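You operate a simulated robot arm through the tools that you are given. There is no shell and no other tool. Be economical: measure what you need, move in short steps, check, and stop when the job is done.

You run a simulated robot arm. Do the job below in one go: nothing can be reset, and whatever is moved stays where it is left.

Task
Put the clear lamp cover on the inside of the crate of white brushes away on the right corner of the filter cabinet top. Then stack the carton that says "clips" from the inside of the crate of white brushes on top of the carton that says "bands". Then take the cloudy lamp cover and leave it in the purple bin. Then stack the white round block from the loading bed on top of the brown round block. Then put the cassette marked "white" from the top of the cassette shelf on the yellow tray on the loading bed. Then close the base door. Then open the green cabinet door, take the blue bundle and put it in the inside of the green cabinet and shut the door again. Then put one of the long blocks from the black tray in the inside of the lined dark blue crate. Then fetch the job card labelled "long" and stand it on the green tray. Then fetch the felt pad from the top of the desk and set it in the inside of the single blue crate. The order counts. Set down upright: clear lamp cover, cloudy lamp cover, job card.

Only the result counts: the job must be done as asked and must still hold three seconds after the hand-in. Knocking over, shifting, dropping, spilling or breaking anything else fails it. A push-on lid holds only when it is set on centred and level and pressed home; a screw cap is set on level and turned clockwise until tight.

Robot
A 7-joint arm with a fingered hand on a trunk, on a base that drives. Base frame: it is fixed to the floor where the robot stands at the start and does not move with it; the origin is under the middle of the robot, x ahead of it, y to its left, z up. Readings come in cm, rad, newtons and seconds.
With the tool pointing down near the work surface it reaches from about 10 to 30 cm from the robot's upright axis, wherever it stands. Its first joint turns from -1.204 to 3.002 rad. Places, roughly: base door [-90, -360, 40]; blue bundle [-125, -350, 75]; carton [75, 0, 100]; cassette [-100, -450, 75]; clear lamp cover (7x7x8 cm) [70, 0, 100]; cloudy lamp cover (7x7x8 cm) [-260, -490, 140]; felt pad (6x6x3 cm) [110, 350, 80]; green cabinet door [-320, -820, 50]; green tray [50, 350, 75]; inside of the green cabinet (34x20 cm) [-330, -818, 40]; inside of the lined dark blue crate [80, -500, 80]; inside of the single blue crate [80, -90, 30]; long block [-75, -275, 25]; purple bin [-325, -775, 75]; right corner of the filter cabinet top (22x26 cm) [-268, -516, 124]; round block [-125, -425, 75]; yellow tray [-125, -350, 75]. Payload 3.4 kg.
Tool frame: the origin (TCP) lies between the finger pads and is the grasp point; the fingertips stand 2.5 cm ahead of it; z points along the fingers, y is the line along which they close. Largest opening 8.8 cm; the body of the gripper starts 2.9 cm behind the TCP. The gripper is a hand of 4 fingers: y runs from the thumb to the fingers, the wrist lies at [-1.3, -9.7, -16.2] in the tool frame, and closing takes about 1.5 s.
Orientation is that of the tool frame in the base frame, as [roll, pitch, yaw] about the fixed x, y, z axes, in that order (R = Rz(yaw) Ry(pitch) Rx(roll)). With the fingers straight down and the wrist toward the robot, the tool's x, y and z point along [0, 1, 0], [1, 0, 0] and [0, 0, -1] of the base frame.

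Tools
- The arm moves only by the tool move_arm. Its argument "series" is text: rows parted by semicolons, each of 7 numbers parted by spaces: the opening in per cent of the stroke, from 0 (shut) to 100 (fully open), then the shift along the base's x, y, z in units of 30 mm (1.0 is 30 mm), then the turn, a rotation vector about the base's x, y, z in units of 6 degrees (1.0 is 6 degrees). In form: jaw dx dy dz ax ay az; .... A call has 1 to 12 rows; each row shifts and turns the commanded pose from where the row before left it. A call with a number of a shift or a turn outside -1 to 1 is refused whole. Each row takes 0.2 s and may step no farther than 5 cm and 0.15 rad from the row before; otherwise, or with a gripper value out of range, the whole call is refused. A pose out of reach is approached as far as the arm can. The call stops where the force on the tool passes 40 N (or 10 N more than at its start, if that is more) or the arm is blocked; 0.2 s more then pass. Each finger travels about 10.8 cm/s and halts on what it meets, pressing with about 32 N; the grip force reading is that of the motor and also rises with nothing between the fingers. The clock runs only during rows and for 0.2 s after the last one: add rows that do not move to give the fingers time. The reply holds the time, the measured pose of the TCP, the force on the tool along the base axes, the opening and the grip force, in the units named above and with some noise, with the torque about the TCP (base axes, N m) and any sound that the robot's microphone picked up, and new pictures: "pictures" is both (left out), scene, wrist or none.
- Cameras (640 x 400 px; columns grow to the right, rows downward): "scene" is now at [13.83, 2.98, 148.24]; the picture's right is [0.34, -0.94, 0.00], its down [-0.42, -0.15, -0.90] and it looks along [0.84, 0.30, -0.44] (base axes); focal length 258 px, centre (320, 200). "wrist" rides on the gripper at [6.4, -8.3, -9.8] in the tool frame; the picture's right is [-0.62, 0.37, -0.69], its down [-0.71, -0.63, 0.30] and it looks along [-0.33, 0.68, 0.65] (tool axes); focal length 265 px, centre (320, 200). There is no depth. A picture from a camera that has moved, and an enlarged one, comes with that camera's place and axes in the base frame and with its lens.
- lift_body(by): slides the trunk up (or, below 0, down) by that many cm; the arm and the scene camera ride with it, the base frame stays. It gives what a move gives, with no picture.
- base_move(legs): drives the robot by 1 to 6 legs, each [ahead, left, turn to the left] in cm, cm and rad, along the robot's own axes; the way and the turn of a leg run together, so that a leg with both is an arc; at most 150 cm and 3.142 rad a leg. The arm and the cameras ride along, it lands a little off, and it stops where it bumps. It gives what a move gives, and a new picture of the scene camera.
- set_grasp(shape): the hand has 4 fingers and takes this shape, open, in about a second: jaw (thumb against the fingers, like two jaws); tri (thumb and two fingers); tip (a fingertip pinch); poke (one finger out to press); point (the index stretched); flat (the hand flat); cup (the hand cupped); fist (a fist). The gripper value then closes the fingers along that shape, each until it touches; the sizes above hold for jaw. It gives what a move gives, with no picture.
- aim_head(pan, tilt): turns the head with the scene camera to pan (to the left, within 1.501 rad either way) and tilt (down, from -0.506 to 1.204), counted from straight ahead of the robot. It gives what a move gives, and a new picture of the scene camera.
- inspect(camera, box): a new picture of the part [left, top, right, bottom] of that camera's present view, enlarged. The clock stands still meanwhile.
- close_job(): hands the job in; it is judged then, once.

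Work in short steps. Places have to be worked out from the pictures, the camera data and where the tool is seen: move nearer, look again, correct. Check each grasp and each placing, and mend what went wrong. You have 535 turns and 360 pictures in all, those below and enlarged ones among them. Open the gripper and draw the arm clear of the work before you hand the job in, unless the task says otherwise.

The tools are called after ">>>" by a JSON object that holds its "fn" and its "kwargs". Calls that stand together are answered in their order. move_arm: Moves the arm, as the interface text tells. Its arguments: {"type":"object","properties":{"series":{"type":"string"},"pictures":{"type":"string","enum":["both","scene","wrist","none"]}},"required":["series"]} The other tools are called the same way: lift_body (by) slides the trunk up or down; set_grasp (shape) gives the hand a shape; base_move (legs) drives the base; aim_head (pan, tilt) turns the head that bears the scene camera; inspect (camera, box) takes an enlarged picture of a part of a camera's view; close_job () hands the job in.

At the start:

```text
time: 0.0
tool_pos: [35.88, 16.87, 137.13]
ee_rot: [-3.141, -0.003, 1.57]
contact_force: [0.9, 0.1, 0.0]
torque: [-0.02, 0.02, -0.01]
grip_width: 8.76
finger_force: 0.0
shape: jaw
trunk travel left (down, up): [-77.5, 6.5]
robot x, y, heading: [-0.01, -0.02, -0.002]
head pan, tilt: [0.346, 0.459]
```

scene: 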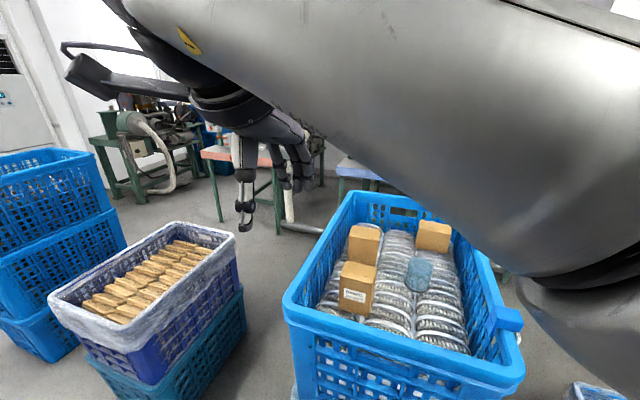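
wrist: 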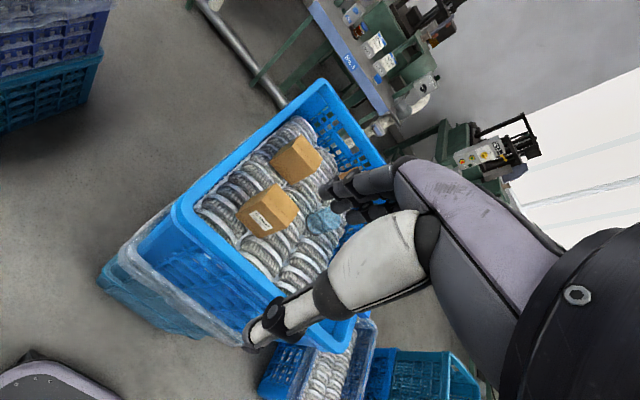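

The crate with cartons and the clear cover is ahead of me. I look closer at it.

>>> {"fn": "inspect", "kwargs": {"camera": "scene", "box": [280, 180, 520, 360]}}

>>> {"fn": "aim_head", "kwargs": {"pan": 0, "tilt": 0.7}}

```text
2.22 times, centred on (400, 270) of scene
camera zoom: at [13.83, 2.98, 148.24], right [0.34, -0.94, 0.0], down [-0.42, -0.15, -0.9], along [0.84, 0.3, -0.44], focal length 573 px, centre (142, 44)
```

zoom: 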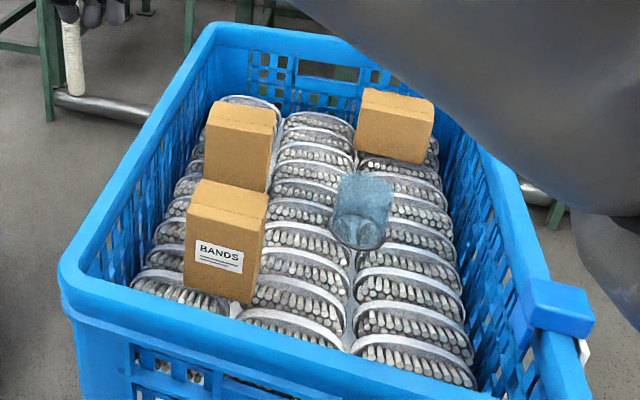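

```text
time: 0.8
tool_pos: [35.9, 16.84, 137.15]
ee_rot: [3.141, -0.001, 1.571]
contact_force: [0.5, 0.4, 0.2]
torque: [0.04, 0.04, -0.02]
grip_width: 8.76
finger_force: 0.0
shape: jaw
trunk travel left (down, up): [-77.5, 6.5]
robot x, y, heading: [0.21, -0.1, -0.002]
head pan, tilt: [0.0, 0.7]
camera scene: at [13.69, -0.11, 146.11], right [0.0, -1.0, 0.0], down [-0.64, 0.0, -0.77], along [0.77, 0.0, -0.64], focal length 258 px, centre (320, 200)
```

scene: 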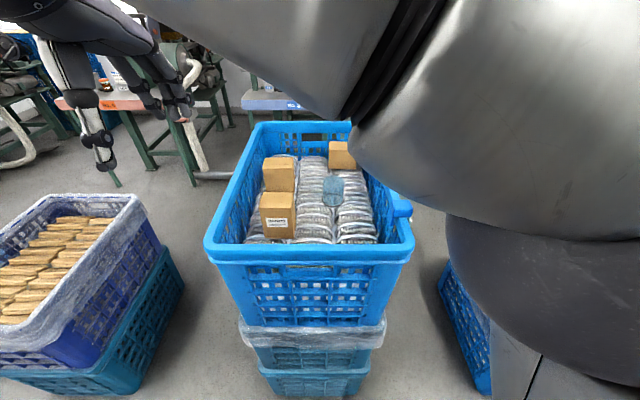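

Triangulating both cameras, the clear cover centre is near (70.6, -3.7, 101.5). I test the arm's reach forward at present height.

>>> {"fn": "move_arm", "kwargs": {"series": "100 1 -1 0 0 0 0;100 1 -1 0 0 0 0;100 1 -1 0 0 0 0;100 1 -1 0 0 0 0;100 1 -1 0 0 0 0;100 1 -1 0 0 0 0", "pictures": "both"}}

```text
time: 2.2
tool_pos: [54.23, -1.5, 136.94]
ee_rot: [3.141, -0.002, 1.572]
contact_force: [0.8, 0.1, 0.3]
torque: [0.03, 0.02, 0.01]
grip_width: 8.74
finger_force: 0.0
shape: jaw
trunk travel left (down, up): [-77.5, 6.5]
robot x, y, heading: [-0.07, -0.03, -0.004]
head pan, tilt: [0.0, 0.7]
camera scene: at [13.83, -0.21, 146.09], right [0.0, -1.0, 0.0], down [-0.64, 0.0, -0.76], along [0.76, 0.0, -0.64], focal length 258 px, centre (320, 200)
camera wrist: at [45.86, 4.88, 146.84], right [0.37, -0.62, 0.69], down [-0.63, -0.71, -0.31], along [0.68, -0.32, -0.65], focal length 265 px, centre (320, 200)
```

scene: 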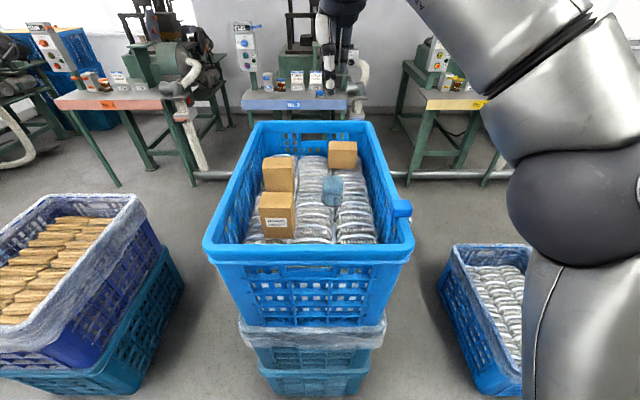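
wrist: 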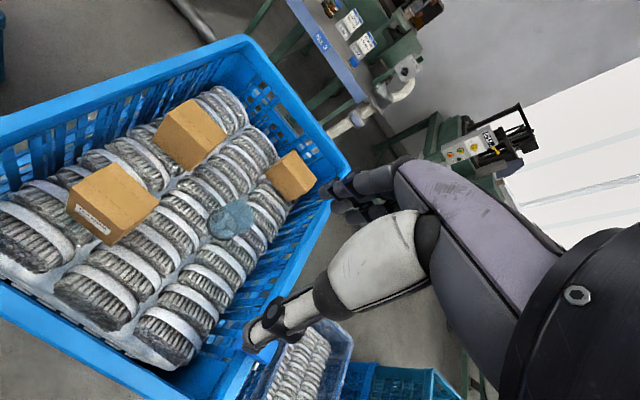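

Reach is fine here. Cover estimate (71.3, -3.4). I move above it and inspect the cartons' labels.

>>> {"fn": "move_arm", "kwargs": {"series": "100 1 -0.3 0 0 0 0;100 1 -0.3 0 0 0 0;100 1 0 -0.5 0 0 0;100 1 0 -1 0 0 0;100 1 0 -1 0 0 0;100 0.7 0 -1 0 0 0", "pictures": "both"}}

>>> {"fn": "inspect", "kwargs": {"camera": "scene", "box": [240, 130, 380, 250]}}

```text
time: 3.6
tool_pos: [67.0, -3.0, 124.34]
ee_rot: [-3.141, -0.002, 1.573]
contact_force: [0.5, 0.5, -0.6]
torque: [-0.01, 0.02, -0.05]
grip_width: 8.78
finger_force: 0.2
shape: jaw
out of reach, approached as far as the arm can: row 2, 3, 4, 5, 6
trunk travel left (down, up): [-77.5, 6.5]
robot x, y, heading: [0.07, 0.27, 0.002]
head pan, tilt: [0.0, 0.7]
camera scene: at [13.86, -0.11, 146.09], right [0.0, -1.0, 0.0], down [-0.65, 0.0, -0.76], along [0.76, 0.0, -0.65], focal length 258 px, centre (320, 200)
camera wrist: at [58.66, 3.42, 134.14], right [0.37, -0.62, 0.69], down [-0.63, -0.71, -0.3], along [0.68, -0.32, -0.65], focal length 265 px, centre (320, 200)
```

scene: 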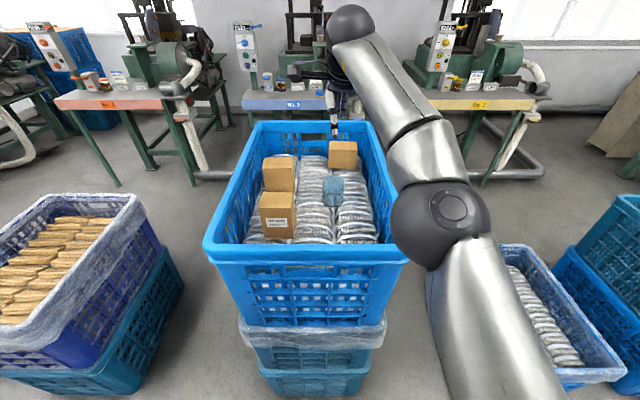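
wrist: 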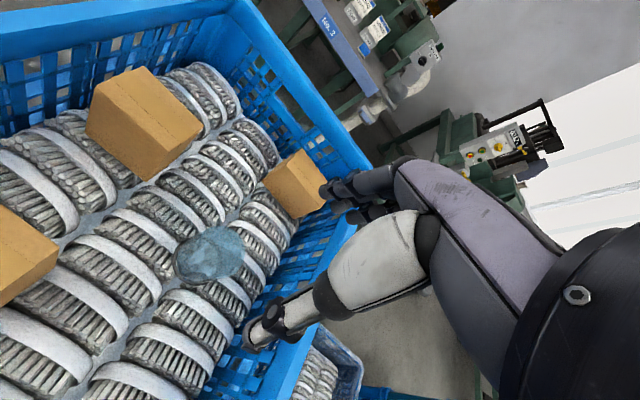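

```text
3.33 times, centred on (310, 190) of scene
camera zoom: at [13.86, -0.11, 146.09], right [0.0, -1.0, 0.0], down [-0.65, 0.0, -0.76], along [0.76, 0.0, -0.65], focal length 859 px, centre (353, 233)
```

zoom: 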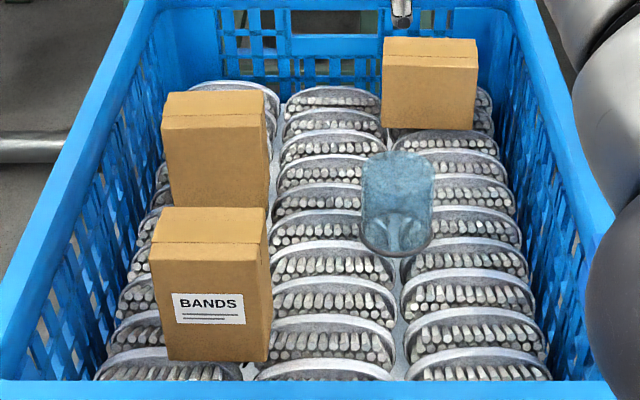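

The reach ends at x≈67. I look down to see the base clearance to the crate stack before driving closer.

>>> {"fn": "aim_head", "kwargs": {"pan": 0, "tilt": 1.2}}

```text
time: 4.6
tool_pos: [66.81, -2.95, 124.41]
ee_rot: [-3.141, -0.001, 1.571]
contact_force: [0.3, -0.1, -0.8]
torque: [0.0, -0.02, 0.03]
grip_width: 8.78
finger_force: 0.0
shape: jaw
trunk travel left (down, up): [-77.5, 6.5]
robot x, y, heading: [0.07, 0.0, -0.006]
head pan, tilt: [0.0, 1.201]
camera scene: at [10.82, -0.12, 142.51], right [0.0, -1.0, 0.0], down [-0.93, 0.0, -0.36], along [0.36, 0.0, -0.93], focal length 258 px, centre (320, 200)
```

scene: 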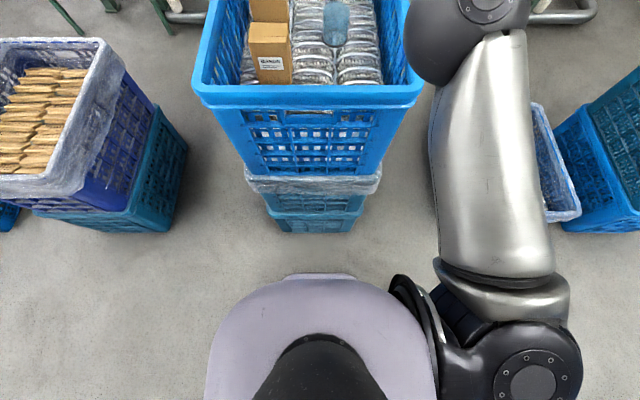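

Floor clearance from my front (~x 20) to the stack (x≈46) is over 20 cm. I draw the arm back and drive 14 cm ahead.

>>> {"fn": "move_arm", "kwargs": {"series": "100 -1 0 0 0 0 0;100 -1 0 0 0 0 0;100 -1 0 0 0 0 0;100 -1 0 0 0 0 0;100 -1 0 0 0 0 0", "pictures": "none"}}

>>> {"fn": "base_move", "kwargs": {"legs": [[14, 0, 0]]}}

>>> {"fn": "aim_head", "kwargs": {"pan": 0, "tilt": 0.8}}

```text
time: 5.8
tool_pos: [51.77, -2.91, 124.19]
ee_rot: [3.14, -0.002, 1.571]
contact_force: [0.1, 0.2, 0.3]
torque: [0.0, 0.01, -0.01]
grip_width: 8.76
finger_force: 0.1
shape: jaw
trunk travel left (down, up): [-77.5, 6.5]
robot x, y, heading: [-0.21, -0.27, 0.001]
head pan, tilt: [0.0, 1.201]
```

```text
time: 7.1
tool_pos: [65.99, -2.89, 124.1]
ee_rot: [-3.141, -0.002, 1.572]
contact_force: [0.4, -0.6, 0.0]
torque: [-0.03, 0.01, 0.01]
grip_width: 8.77
finger_force: 0.0
shape: jaw
trunk travel left (down, up): [-77.5, 6.5]
robot x, y, heading: [14.4, 0.16, -0.002]
head pan, tilt: [0.0, 1.201]
camera scene: at [24.85, -0.12, 142.5], right [0.0, -1.0, 0.0], down [-0.93, 0.0, -0.36], along [0.36, 0.0, -0.93], focal length 258 px, centre (320, 200)
```

scene: 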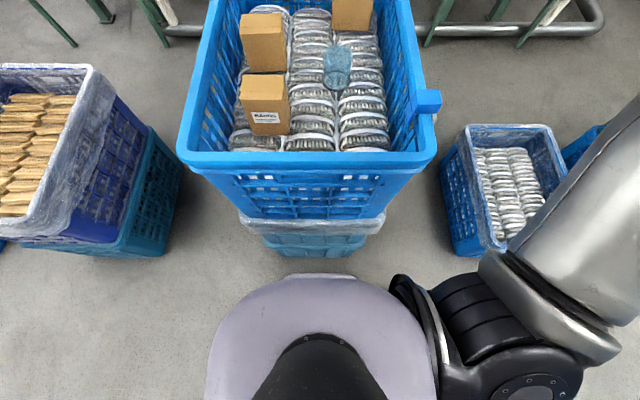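

```text
time: 8.0
tool_pos: [65.92, -2.93, 124.19]
ee_rot: [3.138, -0.003, 1.571]
contact_force: [0.4, -0.3, 0.3]
torque: [-0.03, 0.0, -0.03]
grip_width: 8.78
finger_force: 0.0
shape: jaw
trunk travel left (down, up): [-77.5, 6.5]
robot x, y, heading: [13.81, 0.14, 0.006]
head pan, tilt: [0.0, 0.799]
camera scene: at [27.27, -0.12, 145.27], right [0.0, -1.0, 0.0], down [-0.72, 0.0, -0.7], along [0.7, 0.0, -0.72], focal length 258 px, centre (320, 200)
```

scene: 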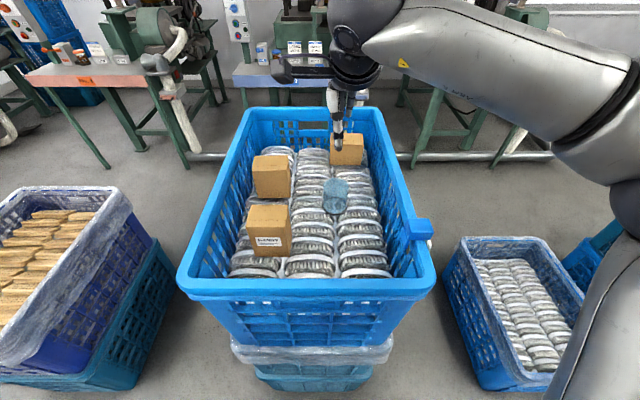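

Cover reads again (71.2, -3.7). I move over it and lower to z≈112.

>>> {"fn": "move_arm", "kwargs": {"series": "100 0.9 -0.13 0 0 0 0;100 0.9 -0.12 0 0 0 0;100 0 0 -1 0 0 0;100 0 0 -1 0 0 0;100 0 0 -1 0 0 0;100 0 0 -1 0 0 0", "pictures": "both"}}

>>> {"fn": "inspect", "kwargs": {"camera": "scene", "box": [230, 90, 430, 215]}}

```text
time: 9.4
tool_pos: [71.43, -3.65, 112.19]
ee_rot: [3.141, -0.004, 1.569]
contact_force: [-0.1, -0.4, -0.6]
torque: [-0.02, -0.01, 0.06]
grip_width: 8.77
finger_force: 0.0
shape: jaw
trunk travel left (down, up): [-77.5, 6.5]
robot x, y, heading: [13.82, 0.0, -0.001]
head pan, tilt: [0.0, 0.799]
camera scene: at [27.35, -0.14, 145.27], right [0.0, -1.0, 0.0], down [-0.72, 0.0, -0.7], along [0.7, 0.0, -0.72], focal length 258 px, centre (320, 200)
camera wrist: at [63.04, 2.83, 122.02], right [0.37, -0.62, 0.69], down [-0.63, -0.71, -0.31], along [0.68, -0.32, -0.65], focal length 265 px, centre (320, 200)
```

scene: 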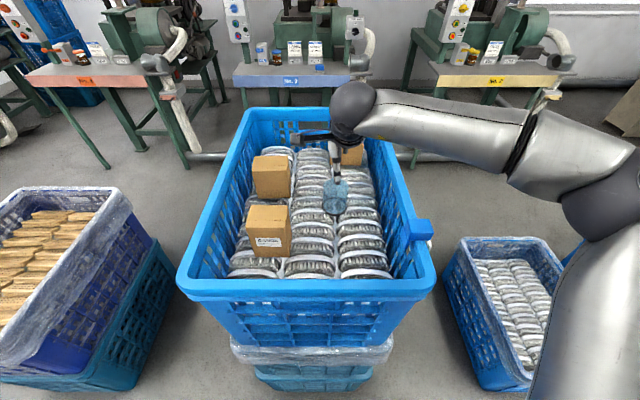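
wrist: 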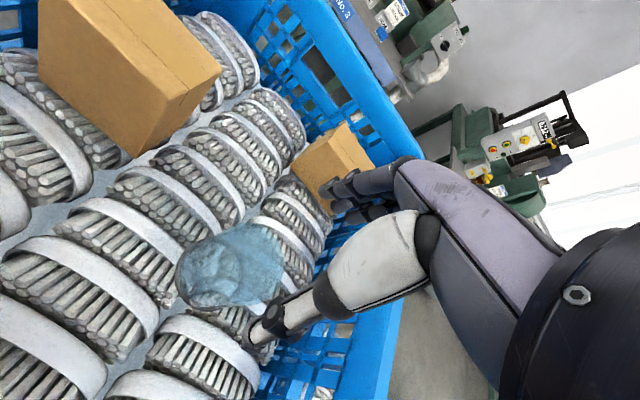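

```text
3.20 times, centred on (330, 152) of scene
camera zoom: at [27.35, -0.14, 145.27], right [0.0, -1.0, 0.0], down [-0.72, 0.0, -0.7], along [0.7, 0.0, -0.72], focal length 825 px, centre (288, 352)
```

zoom: 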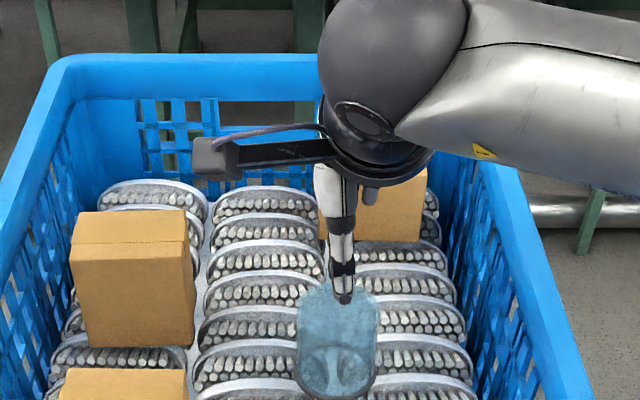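

Projection matches: the cover is right under the TCP. I descend 10 cm to grip height.

>>> {"fn": "move_arm", "kwargs": {"series": "100 0 0 -1 0 0 0;100 0 0 -1 0 0 0;100 0 0 -1 0 0 0;100 0 0 -0.3 0 0 0", "pictures": "both"}}

```text
time: 10.4
tool_pos: [71.38, -3.61, 102.39]
ee_rot: [-3.141, -0.003, 1.571]
contact_force: [-0.6, 0.1, -0.2]
torque: [0.01, 0.0, 0.01]
grip_width: 8.79
finger_force: 0.1
shape: jaw
trunk travel left (down, up): [-77.5, 6.5]
robot x, y, heading: [13.85, 0.01, -0.002]
head pan, tilt: [0.0, 0.799]
camera scene: at [27.3, -0.12, 145.28], right [0.0, -1.0, 0.0], down [-0.72, 0.0, -0.7], along [0.7, 0.0, -0.72], focal length 258 px, centre (320, 200)
camera wrist: at [62.95, 2.75, 112.23], right [0.37, -0.62, 0.69], down [-0.63, -0.71, -0.31], along [0.68, -0.32, -0.65], focal length 265 px, centre (320, 200)
```

scene: 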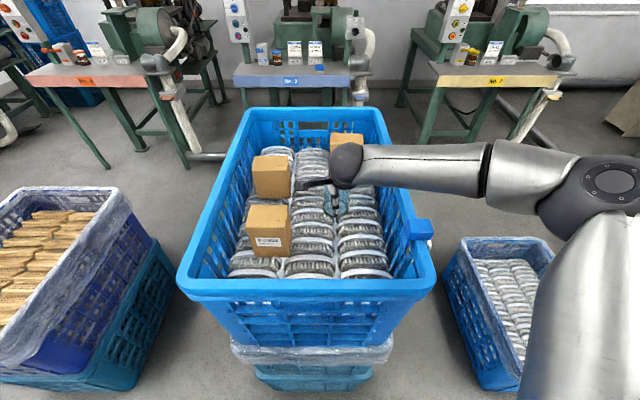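
wrist: 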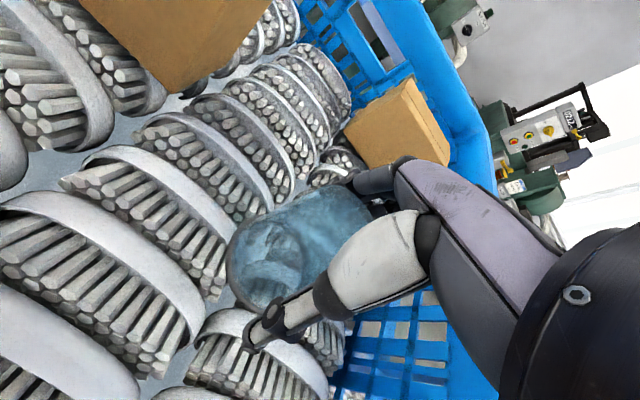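

The cover stands between thumb and fingers. I close on it.

>>> {"fn": "move_arm", "kwargs": {"series": "75 0 0 0 0 0 0;60 0 0 0 0 0 0;50 0 0 0 0 0 0;40 0 0 0 0 0 0;40 0 0 0 0 0 0", "pictures": "wrist"}}

```text
time: 11.6
tool_pos: [71.38, -3.66, 102.43]
ee_rot: [3.141, -0.002, 1.571]
contact_force: [-0.6, -0.5, -0.2]
torque: [0.01, 0.0, -0.02]
grip_width: 5.22
finger_force: 32.0
shape: jaw
trunk travel left (down, up): [-77.5, 6.5]
robot x, y, heading: [13.93, 0.49, 0.003]
head pan, tilt: [0.0, 0.799]
camera wrist: at [62.97, 2.76, 112.27], right [0.37, -0.62, 0.69], down [-0.63, -0.71, -0.31], along [0.68, -0.32, -0.65], focal length 265 px, centre (320, 200)
```

wrist: 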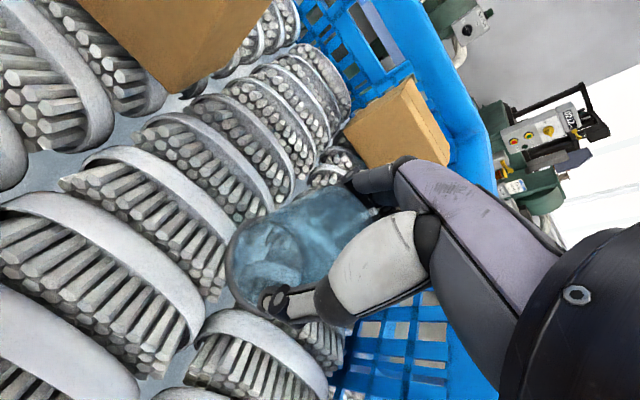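

Grip reads 5.2 cm with 32 N: gripped. I lift straight up 18 cm.

>>> {"fn": "move_arm", "kwargs": {"series": "40 0 0 0.5 0 0 0;40 0 0 1 0 0 0;40 0 0 1 0 0 0;40 0 0 1 0 0 0;40 0 0 1 0 0 0;40 0 0 1 0 0 0;40 0 0 1 0 0 0", "pictures": "both"}}

```text
time: 13.2
tool_pos: [71.29, -3.57, 121.87]
ee_rot: [-3.142, 0.0, 1.57]
contact_force: [-0.5, 0.0, -0.4]
torque: [0.0, -0.01, -0.02]
grip_width: 5.21
finger_force: 32.5
shape: jaw
trunk travel left (down, up): [-77.5, 6.5]
robot x, y, heading: [14.43, -0.3, 0.003]
head pan, tilt: [0.0, 0.799]
camera scene: at [27.26, -0.09, 145.28], right [0.0, -1.0, 0.0], down [-0.72, 0.0, -0.7], along [0.7, 0.0, -0.72], focal length 258 px, centre (320, 200)
camera wrist: at [62.82, 2.78, 131.69], right [0.37, -0.62, 0.69], down [-0.63, -0.71, -0.31], along [0.68, -0.32, -0.65], focal length 265 px, centre (320, 200)
```

scene: 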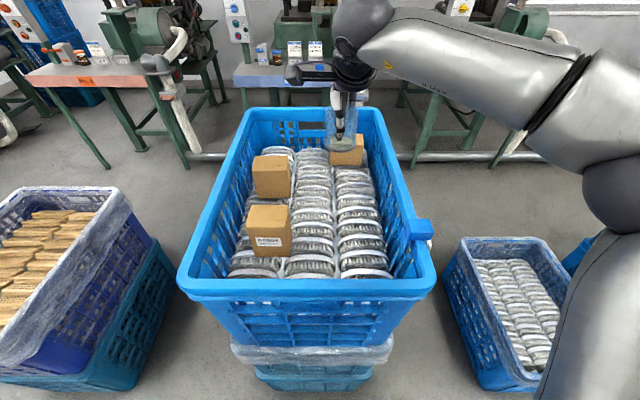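
wrist: 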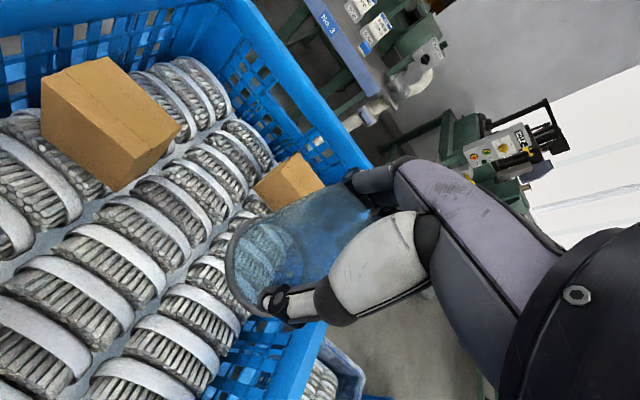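

Held. I draw the arm back toward the robot and back off.

>>> {"fn": "move_arm", "kwargs": {"series": "40 -1 0 0.3 0 0 0;40 -1 0 0.3 0 0 0;40 -1 0 0.3 0 0 0;40 -1 0 0.3 0 0 0;40 -1 0 0.3 0 0 0;40 -1 0 0.3 0 0 0;40 -1 0 0.3 0 0 0;40 -1 0 0 0 0 0;40 -1 0 0 0 0 0", "pictures": "none"}}

>>> {"fn": "base_move", "kwargs": {"legs": [[-20, 0, 0]]}}

>>> {"fn": "aim_head", "kwargs": {"pan": -1.5, "tilt": 0.4}}

>>> {"fn": "aim_head", "kwargs": {"pan": 1.5, "tilt": 0.4}}

```text
time: 15.2
tool_pos: [44.15, -3.69, 128.27]
ee_rot: [3.139, -0.002, 1.568]
contact_force: [-1.1, -0.6, 0.0]
torque: [-0.03, -0.03, 0.01]
grip_width: 5.22
finger_force: 31.8
shape: jaw
trunk travel left (down, up): [-77.5, 6.5]
robot x, y, heading: [14.04, -0.06, -0.003]
head pan, tilt: [0.0, 0.799]
```

```text
time: 16.8
tool_pos: [24.24, -3.61, 128.34]
ee_rot: [-3.141, -0.002, 1.563]
contact_force: [1.1, 0.5, 0.2]
torque: [-0.03, -0.04, -0.01]
grip_width: 5.2
finger_force: 31.9
shape: jaw
trunk travel left (down, up): [-77.5, 6.5]
robot x, y, heading: [-5.78, -0.2, -0.007]
head pan, tilt: [0.0, 0.799]
camera scene: at [7.3, -0.14, 145.28], right [0.0, -1.0, 0.0], down [-0.72, 0.0, -0.7], along [0.7, 0.0, -0.72], focal length 258 px, centre (320, 200)
```

scene: 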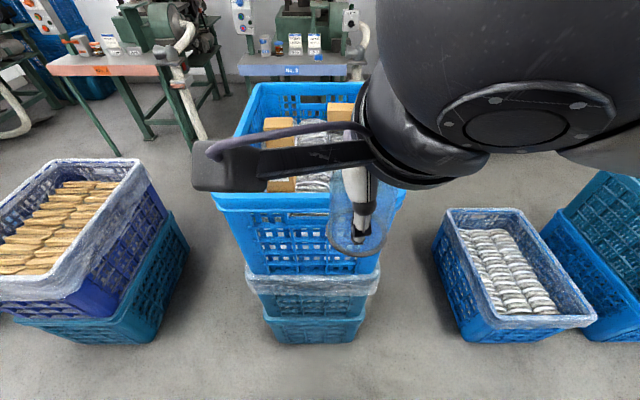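

```text
time: 18.4
tool_pos: [24.31, -3.66, 128.3]
ee_rot: [-3.141, -0.001, 1.565]
contact_force: [-0.3, 0.9, -0.5]
torque: [0.03, -0.02, 0.0]
grip_width: 5.2
finger_force: 31.6
shape: jaw
trunk travel left (down, up): [-77.5, 6.5]
robot x, y, heading: [-6.19, 0.16, -0.001]
head pan, tilt: [-1.499, 0.4]
camera scene: at [-0.1, -9.35, 148.78], right [-1.0, -0.07, 0.0], down [-0.03, 0.39, -0.92], along [0.06, -0.92, -0.39], focal length 258 px, centre (320, 200)
```

scene: 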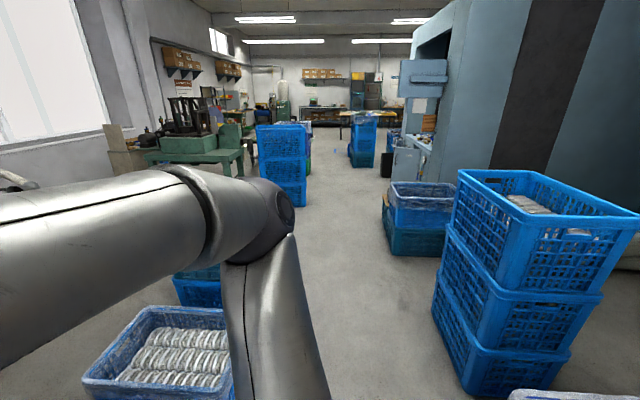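

```text
time: 21.0
tool_pos: [24.3, -3.73, 128.33]
ee_rot: [3.142, -0.002, 1.566]
contact_force: [0.9, -0.7, -0.9]
torque: [-0.04, 0.0, 0.02]
grip_width: 5.21
finger_force: 31.7
shape: jaw
trunk travel left (down, up): [-77.5, 6.5]
robot x, y, heading: [-5.91, 0.11, -0.003]
head pan, tilt: [1.499, 0.4]
camera scene: at [-0.03, 9.13, 148.79], right [1.0, -0.08, 0.0], down [-0.03, -0.39, -0.92], along [0.07, 0.92, -0.39], focal length 258 px, centre (320, 200)
```

scene: 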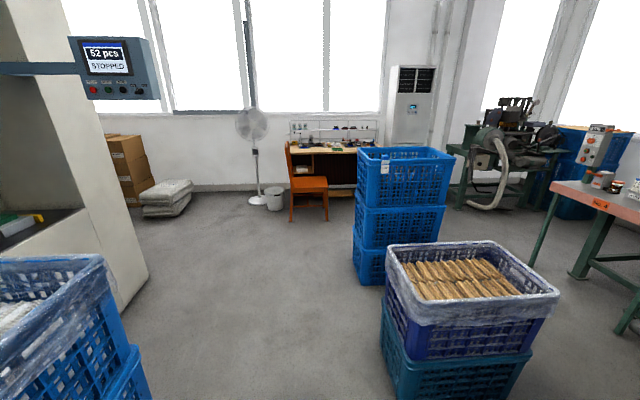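

I see an aisle toward −y, with machines on its right. I turn right 90° and look ahead.

>>> {"fn": "aim_head", "kwargs": {"pan": 0, "tilt": 0.35}}

>>> {"fn": "base_move", "kwargs": {"legs": [[0, 0, -1.571]]}}

```text
time: 22.6
tool_pos: [24.21, -3.76, 128.36]
ee_rot: [-3.141, -0.001, 1.566]
contact_force: [0.0, 0.1, -0.4]
torque: [0.0, -0.01, 0.0]
grip_width: 5.22
finger_force: 32.0
shape: jaw
trunk travel left (down, up): [-77.5, 6.5]
robot x, y, heading: [-5.74, -0.16, -0.005]
head pan, tilt: [0.0, 0.351]
camera scene: at [8.57, -0.13, 149.24], right [0.0, -1.0, 0.0], down [-0.34, 0.0, -0.94], along [0.94, 0.0, -0.34], focal length 258 px, centre (320, 200)
```

scene: 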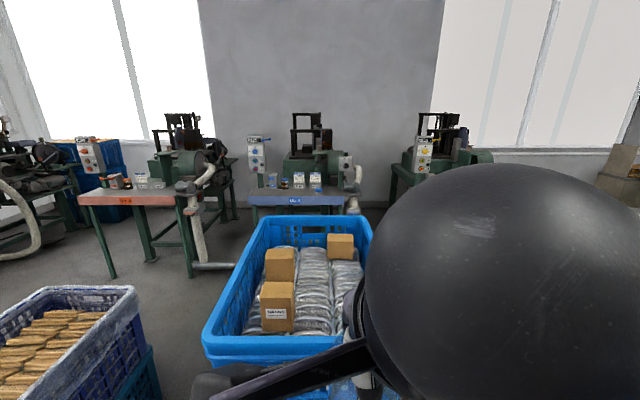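

```text
time: 26.7
tool_pos: [-8.7, -30.25, 128.29]
ee_rot: [3.141, -0.003, 0.024]
contact_force: [-0.4, 0.3, -0.6]
torque: [0.01, 0.01, -0.01]
grip_width: 5.18
finger_force: 32.0
shape: jaw
trunk travel left (down, up): [-77.5, 6.5]
robot x, y, heading: [-5.82, 0.09, -1.543]
head pan, tilt: [0.0, 0.351]
camera scene: at [-5.39, -14.38, 149.24], right [-1.0, -0.03, 0.0], down [-0.01, 0.34, -0.94], along [0.02, -0.94, -0.34], focal length 258 px, centre (320, 200)
```

scene: 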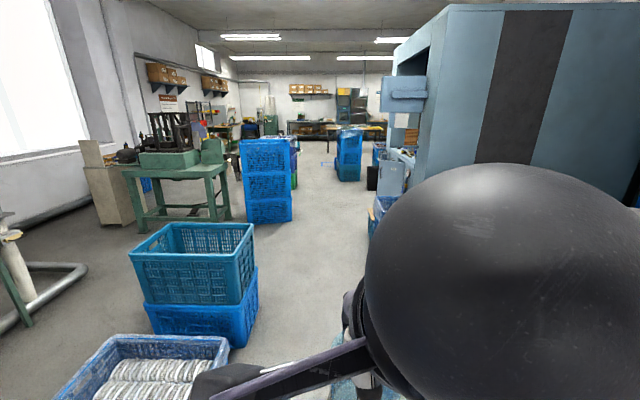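

The aisle is free from about x −57 to +40. I drive ahead 150 cm and look right.

>>> {"fn": "base_move", "kwargs": {"legs": [[150, 0, 0]]}}

>>> {"fn": "aim_head", "kwargs": {"pan": -0.7, "tilt": 0.3}}

```text
time: 34.3
tool_pos: [-7.91, -183.21, 128.39]
ee_rot: [-3.141, -0.002, -0.004]
contact_force: [0.0, 0.0, -0.7]
torque: [0.0, 0.01, 0.0]
grip_width: 5.2
finger_force: 32.2
shape: jaw
trunk travel left (down, up): [-77.5, 6.5]
robot x, y, heading: [-4.27, -152.58, -1.575]
head pan, tilt: [0.0, 0.351]
camera scene: at [-4.09, -167.48, 149.24], right [-1.0, 0.0, 0.0], down [0.0, 0.34, -0.94], along [0.0, -0.94, -0.34], focal length 258 px, centre (320, 200)
```

scene: 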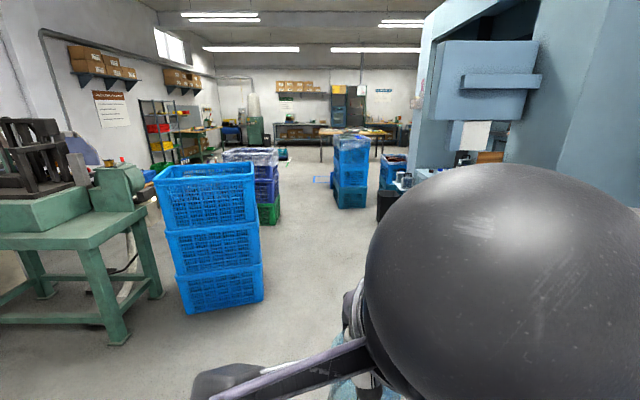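

```text
time: 35.4
tool_pos: [-7.99, -183.18, 128.35]
ee_rot: [3.141, -0.001, -0.003]
contact_force: [-0.4, -0.4, -0.5]
torque: [-0.01, 0.0, -0.03]
grip_width: 5.18
finger_force: 32.2
shape: jaw
trunk travel left (down, up): [-77.5, 6.5]
robot x, y, heading: [-4.64, -152.94, -1.577]
head pan, tilt: [-0.7, 0.3]
camera scene: at [-10.09, -165.29, 149.71], right [-0.76, 0.65, 0.0], down [0.19, 0.23, -0.96], along [-0.62, -0.73, -0.3], focal length 258 px, centre (320, 200)
```

scene: 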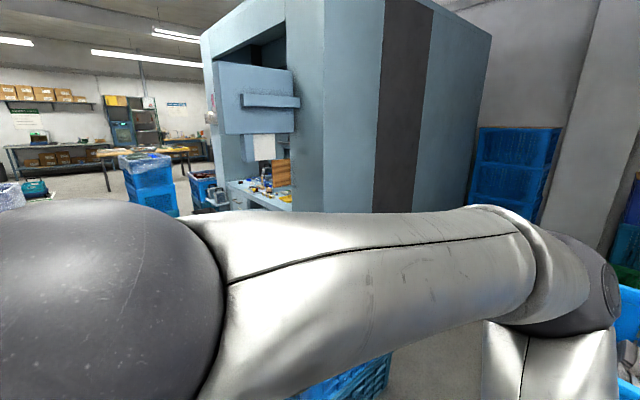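

The arm hides the view; I lower the hand 24 cm so the camera sees over it.

>>> {"fn": "move_arm", "kwargs": {"series": "40 0 0 -1 0 0 0;40 0 0 -1 0 0 0;40 0 0 -1 0 0 0;40 0 0 -1 0 0 0;40 0 0 -1 0 0 0;40 0 0 -1 0 0 0;40 0 0 -1 0 0 0;40 0 0 -1 0 0 0", "pictures": "scene"}}

```text
time: 37.2
tool_pos: [-5.07, -186.76, 106.65]
ee_rot: [-3.14, 0.001, -0.006]
contact_force: [0.4, -0.1, -0.9]
torque: [0.01, -0.02, -0.05]
grip_width: 5.16
finger_force: 31.6
shape: jaw
out of reach, approached as far as the arm can: row 5, 6, 7, 8
trunk travel left (down, up): [-77.5, 6.5]
robot x, y, heading: [-4.15, -152.99, -1.575]
head pan, tilt: [-0.7, 0.3]
camera scene: at [-10.03, -165.4, 149.71], right [-0.76, 0.65, 0.0], down [0.19, 0.23, -0.96], along [-0.62, -0.73, -0.3], focal length 258 px, centre (320, 200)
```

scene: 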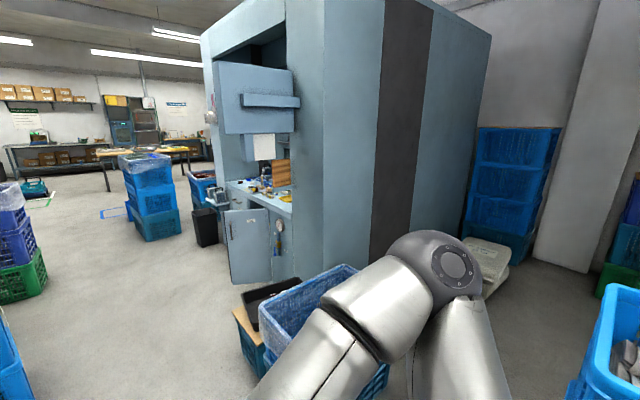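

Good view now. I drive on 250 cm straight, staying between the stacks, and look to the right past the machine.

>>> {"fn": "base_move", "kwargs": {"legs": [[150, -2, 0], [110, 2, 0]]}}

>>> {"fn": "aim_head", "kwargs": {"pan": -1.0, "tilt": 0.3}}

```text
refused: leg 1 is longer than a leg can be; nothing moved
```

```text
time: 38.0
tool_pos: [-4.92, -186.59, 106.79]
ee_rot: [-3.141, 0.0, -0.005]
contact_force: [-0.1, 0.2, 0.1]
torque: [0.01, 0.02, -0.01]
grip_width: 5.14
finger_force: 32.1
shape: jaw
trunk travel left (down, up): [-77.5, 6.5]
robot x, y, heading: [-4.39, -152.95, -1.569]
head pan, tilt: [-1.0, 0.3]
camera scene: at [-11.93, -163.19, 149.71], right [-0.54, 0.84, 0.0], down [0.25, 0.16, -0.96], along [-0.81, -0.51, -0.3], focal length 258 px, centre (320, 200)
```

scene: 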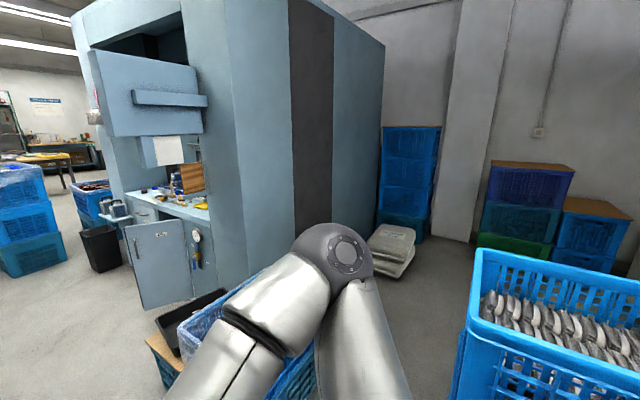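

I redo the drive with shorter legs.

>>> {"fn": "base_move", "kwargs": {"legs": [[130, 0, 0], [130, 0, 0]]}}

>>> {"fn": "aim_head", "kwargs": {"pan": -0.5, "tilt": 0.3}}

```text
time: 50.5
tool_pos: [-5.1, -445.02, 106.75]
ee_rot: [-3.139, 0.001, -0.003]
contact_force: [0.2, 0.2, -1.5]
torque: [-0.03, 0.02, 0.02]
grip_width: 5.16
finger_force: 32.0
shape: jaw
trunk travel left (down, up): [-77.5, 6.5]
robot x, y, heading: [-4.29, -411.41, -1.569]
head pan, tilt: [-1.0, 0.3]
camera scene: at [-12.08, -421.49, 149.71], right [-0.54, 0.84, 0.0], down [0.25, 0.16, -0.96], along [-0.8, -0.52, -0.3], focal length 258 px, centre (320, 200)
```

scene: 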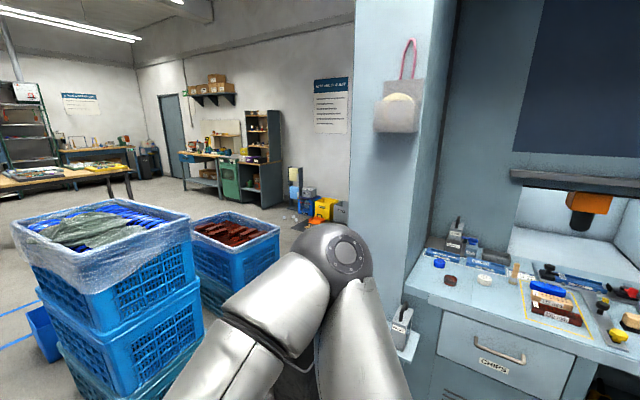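

```text
time: 51.5
tool_pos: [-5.13, -444.88, 106.76]
ee_rot: [-3.139, 0.0, -0.003]
contact_force: [0.0, -0.3, -1.5]
torque: [0.0, -0.03, 0.06]
grip_width: 5.14
finger_force: 32.2
shape: jaw
trunk travel left (down, up): [-77.5, 6.5]
robot x, y, heading: [-4.43, -411.46, -1.57]
head pan, tilt: [-0.499, 0.3]
camera scene: at [-8.71, -424.62, 149.71], right [-0.88, 0.48, 0.0], down [0.14, 0.26, -0.96], along [-0.46, -0.84, -0.3], focal length 258 px, centre (320, 200)
```

scene: 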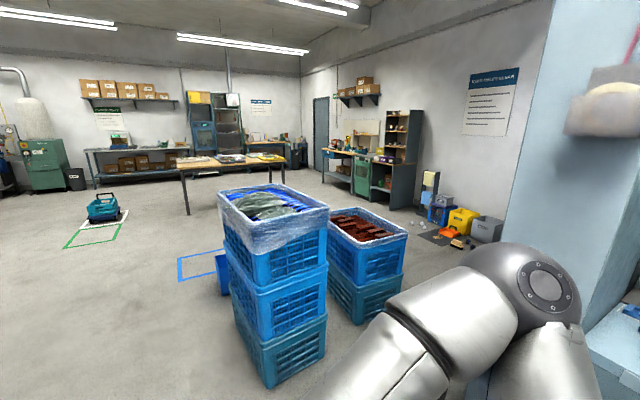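

The bench with the green cabinet and purple bin is far right; the filter cabinet should be behind the machine. I pass the crate stack on its left, then look right.

>>> {"fn": "base_move", "kwargs": {"legs": [[40, 13, 0], [120, 0, 0], [70, 0, 0]]}}

>>> {"fn": "aim_head", "kwargs": {"pan": -1.4, "tilt": 0.3}}

```text
time: 63.1
tool_pos: [5.48, -674.26, 106.76]
ee_rot: [-3.14, 0.0, -0.022]
contact_force: [0.4, -1.2, -0.5]
torque: [-0.01, 0.02, -0.04]
grip_width: 5.17
finger_force: 32.2
shape: jaw
trunk travel left (down, up): [-77.5, 6.5]
robot x, y, heading: [7.11, -640.33, -1.592]
head pan, tilt: [-0.499, 0.3]
camera scene: at [2.31, -653.83, 149.71], right [-0.87, 0.5, 0.0], down [0.15, 0.26, -0.96], along [-0.48, -0.83, -0.3], focal length 258 px, centre (320, 200)
```

scene: 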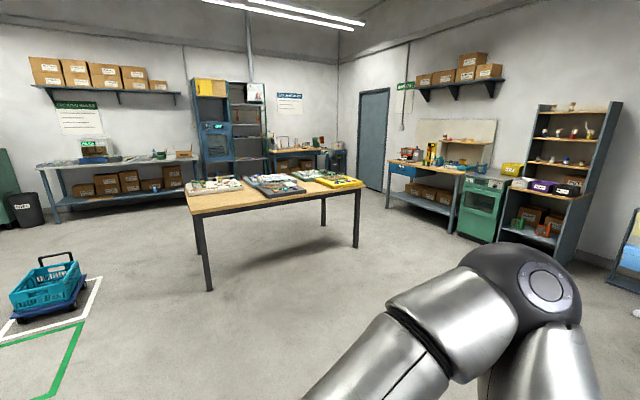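

```text
time: 64.3
tool_pos: [5.46, -674.26, 106.68]
ee_rot: [-3.14, -0.001, -0.022]
contact_force: [0.2, -0.3, -0.6]
torque: [0.02, -0.01, 0.03]
grip_width: 5.14
finger_force: 32.1
shape: jaw
trunk travel left (down, up): [-77.5, 6.5]
robot x, y, heading: [7.01, -640.65, -1.596]
head pan, tilt: [-1.4, 0.3]
camera scene: at [-2.28, -647.11, 149.71], right [-0.15, 0.99, 0.0], down [0.29, 0.04, -0.96], along [-0.94, -0.14, -0.3], focal length 258 px, centre (320, 200)
```

scene: 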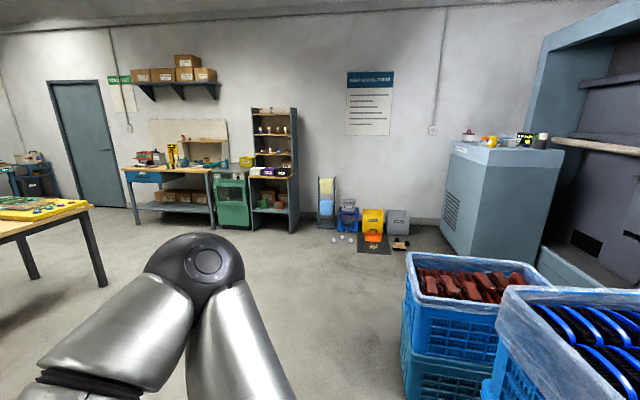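

The filter cabinet is ahead right with items on top. I inspect it.

>>> {"fn": "inspect", "kwargs": {"camera": "scene", "box": [430, 110, 590, 210]}}

>>> {"fn": "inspect", "kwargs": {"camera": "scene", "box": [200, 100, 440, 250]}}

```text
4.00 times, centred on (510, 160) of scene
camera zoom: at [-2.28, -647.11, 149.71], right [-0.15, 0.99, 0.0], down [0.29, 0.04, -0.96], along [-0.94, -0.14, -0.3], focal length 1031 px, centre (-440, 360)
```

zoom: 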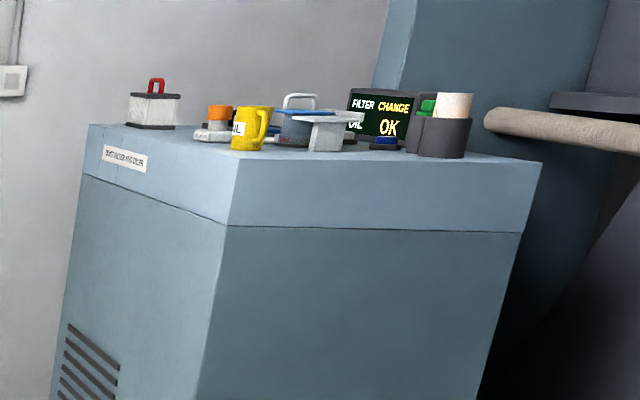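

```text
2.67 times, centred on (320, 175) of scene
camera zoom: at [-2.28, -647.11, 149.71], right [-0.15, 0.99, 0.0], down [0.29, 0.04, -0.96], along [-0.94, -0.14, -0.3], focal length 687 px, centre (320, 267)
```

zoom: 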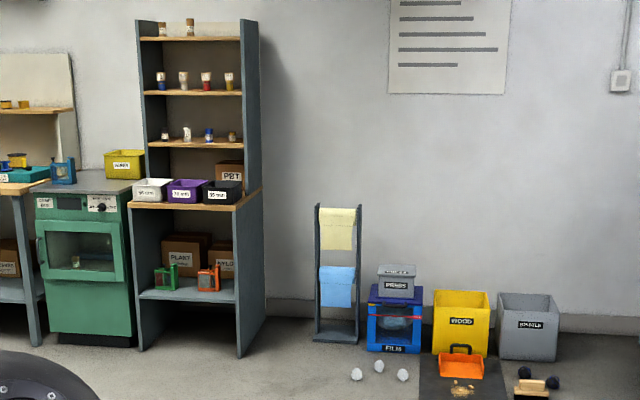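

Before turning, I check the floor to my right for the small blue bin and the stacks.

>>> {"fn": "aim_head", "kwargs": {"pan": -1.5, "tilt": 0.85}}

```text
time: 65.3
tool_pos: [5.54, -674.22, 106.86]
ee_rot: [-3.139, 0.0, -0.022]
contact_force: [0.2, -0.3, -0.2]
torque: [-0.05, -0.02, -0.02]
grip_width: 5.13
finger_force: 32.3
shape: jaw
trunk travel left (down, up): [-77.5, 6.5]
robot x, y, heading: [6.98, -640.39, -1.592]
head pan, tilt: [-1.499, 0.85]
camera scene: at [-0.86, -646.1, 144.88], right [-0.05, 1.0, 0.0], down [0.75, 0.04, -0.66], along [-0.66, -0.03, -0.75], focal length 258 px, centre (320, 200)
```

scene: 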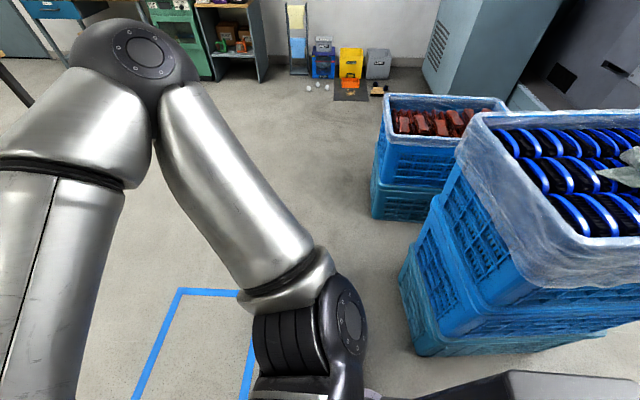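

A small blue bin may sit close on my right. I slip left, go ahead, and look back.

>>> {"fn": "base_move", "kwargs": {"legs": [[0, 12, 0], [70, 0, 0]]}}

>>> {"fn": "aim_head", "kwargs": {"pan": -1.5, "tilt": 0.6}}

```text
time: 70.0
tool_pos: [14.8, -744.77, 106.84]
ee_rot: [-3.14, -0.001, -0.032]
contact_force: [-0.3, -0.4, -0.2]
torque: [0.0, -0.01, 0.03]
grip_width: 5.17
finger_force: 32.0
shape: jaw
trunk travel left (down, up): [-77.5, 6.5]
robot x, y, heading: [16.47, -711.07, -1.605]
head pan, tilt: [-1.499, 0.85]
camera scene: at [8.86, -716.63, 144.87], right [-0.04, 1.0, 0.0], down [0.75, 0.03, -0.66], along [-0.66, -0.03, -0.75], focal length 258 px, centre (320, 200)
```

scene: 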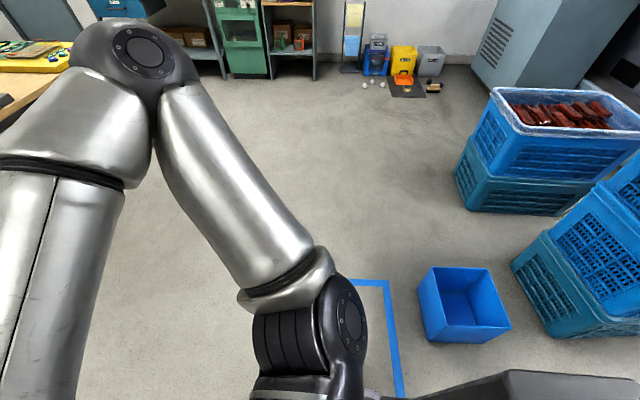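

```text
time: 70.8
tool_pos: [14.87, -744.75, 106.76]
ee_rot: [-3.141, 0.002, -0.034]
contact_force: [-0.5, 0.3, -0.5]
torque: [0.0, 0.04, 0.04]
grip_width: 5.16
finger_force: 31.7
shape: jaw
trunk travel left (down, up): [-77.5, 6.5]
robot x, y, heading: [16.55, -710.97, -1.601]
head pan, tilt: [-1.499, 0.6]
camera scene: at [7.85, -716.63, 146.96], right [-0.04, 1.0, 0.0], down [0.57, 0.02, -0.82], along [-0.82, -0.03, -0.57], focal length 258 px, centre (320, 200)
```

scene: 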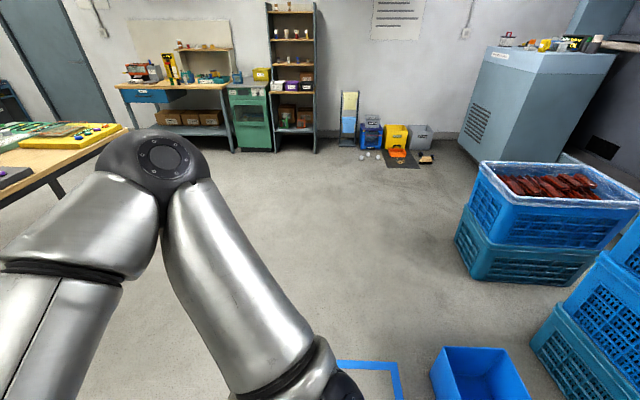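

The bin is at (−26…−60, −635…−661). I turn to face −x and drive west along y≈−712, well clear.

>>> {"fn": "base_move", "kwargs": {"legs": [[0, 0, -1.54], [150, 0, 0]]}}

>>> {"fn": "aim_head", "kwargs": {"pan": -0.9, "tilt": 0.4}}

```text
time: 81.8
tool_pos: [-163.8, -706.45, 106.8]
ee_rot: [-3.14, 0.0, -1.597]
contact_force: [-0.2, 0.3, -0.5]
torque: [0.01, -0.01, -0.01]
grip_width: 5.15
finger_force: 32.2
shape: jaw
trunk travel left (down, up): [-77.5, 6.5]
robot x, y, heading: [-130.16, -707.99, 3.116]
head pan, tilt: [-1.499, 0.6]
camera scene: at [-135.46, -699.17, 146.96], right [1.0, 0.05, 0.0], down [0.03, -0.56, -0.83], along [-0.04, 0.82, -0.56], focal length 258 px, centre (320, 200)
```

scene: 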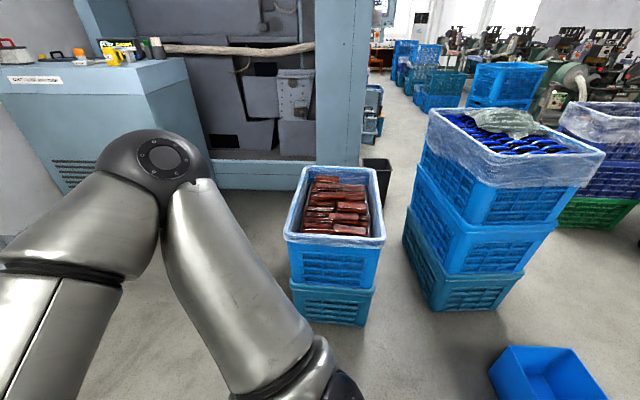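

```text
time: 82.8
tool_pos: [-163.77, -706.23, 106.72]
ee_rot: [-3.138, 0.001, -1.595]
contact_force: [0.5, -0.2, -0.9]
torque: [0.01, 0.01, -0.01]
grip_width: 5.14
finger_force: 32.0
shape: jaw
trunk travel left (down, up): [-77.5, 6.5]
robot x, y, heading: [-129.93, -707.94, 3.123]
head pan, tilt: [-0.901, 0.4]
camera scene: at [-140.6, -700.59, 148.78], right [0.8, 0.6, 0.0], down [0.23, -0.31, -0.92], along [-0.55, 0.74, -0.39], focal length 258 px, centre (320, 200)
```

scene: 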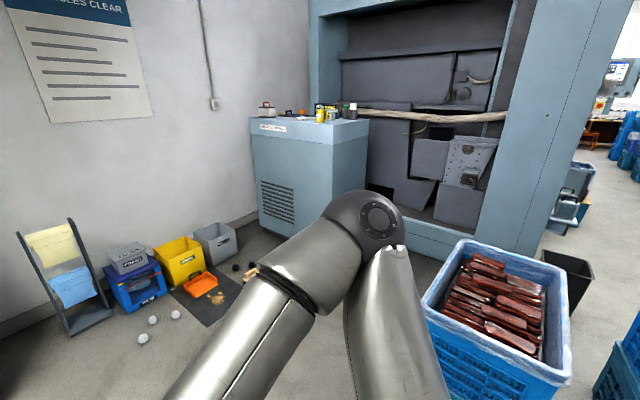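

I zoom on the cabinet top to measure its corners and the items.

>>> {"fn": "inspect", "kwargs": {"camera": "scene", "box": [240, 80, 400, 180]}}

```text
4.00 times, centred on (320, 130) of scene
camera zoom: at [-140.6, -700.59, 148.78], right [0.8, 0.6, 0.0], down [0.23, -0.31, -0.92], along [-0.55, 0.74, -0.39], focal length 1031 px, centre (320, 480)
```

zoom: 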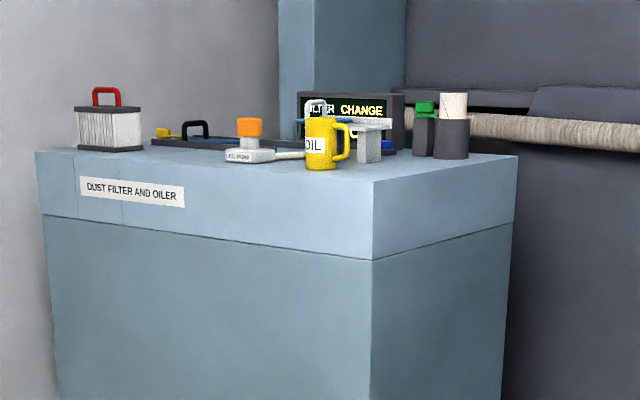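

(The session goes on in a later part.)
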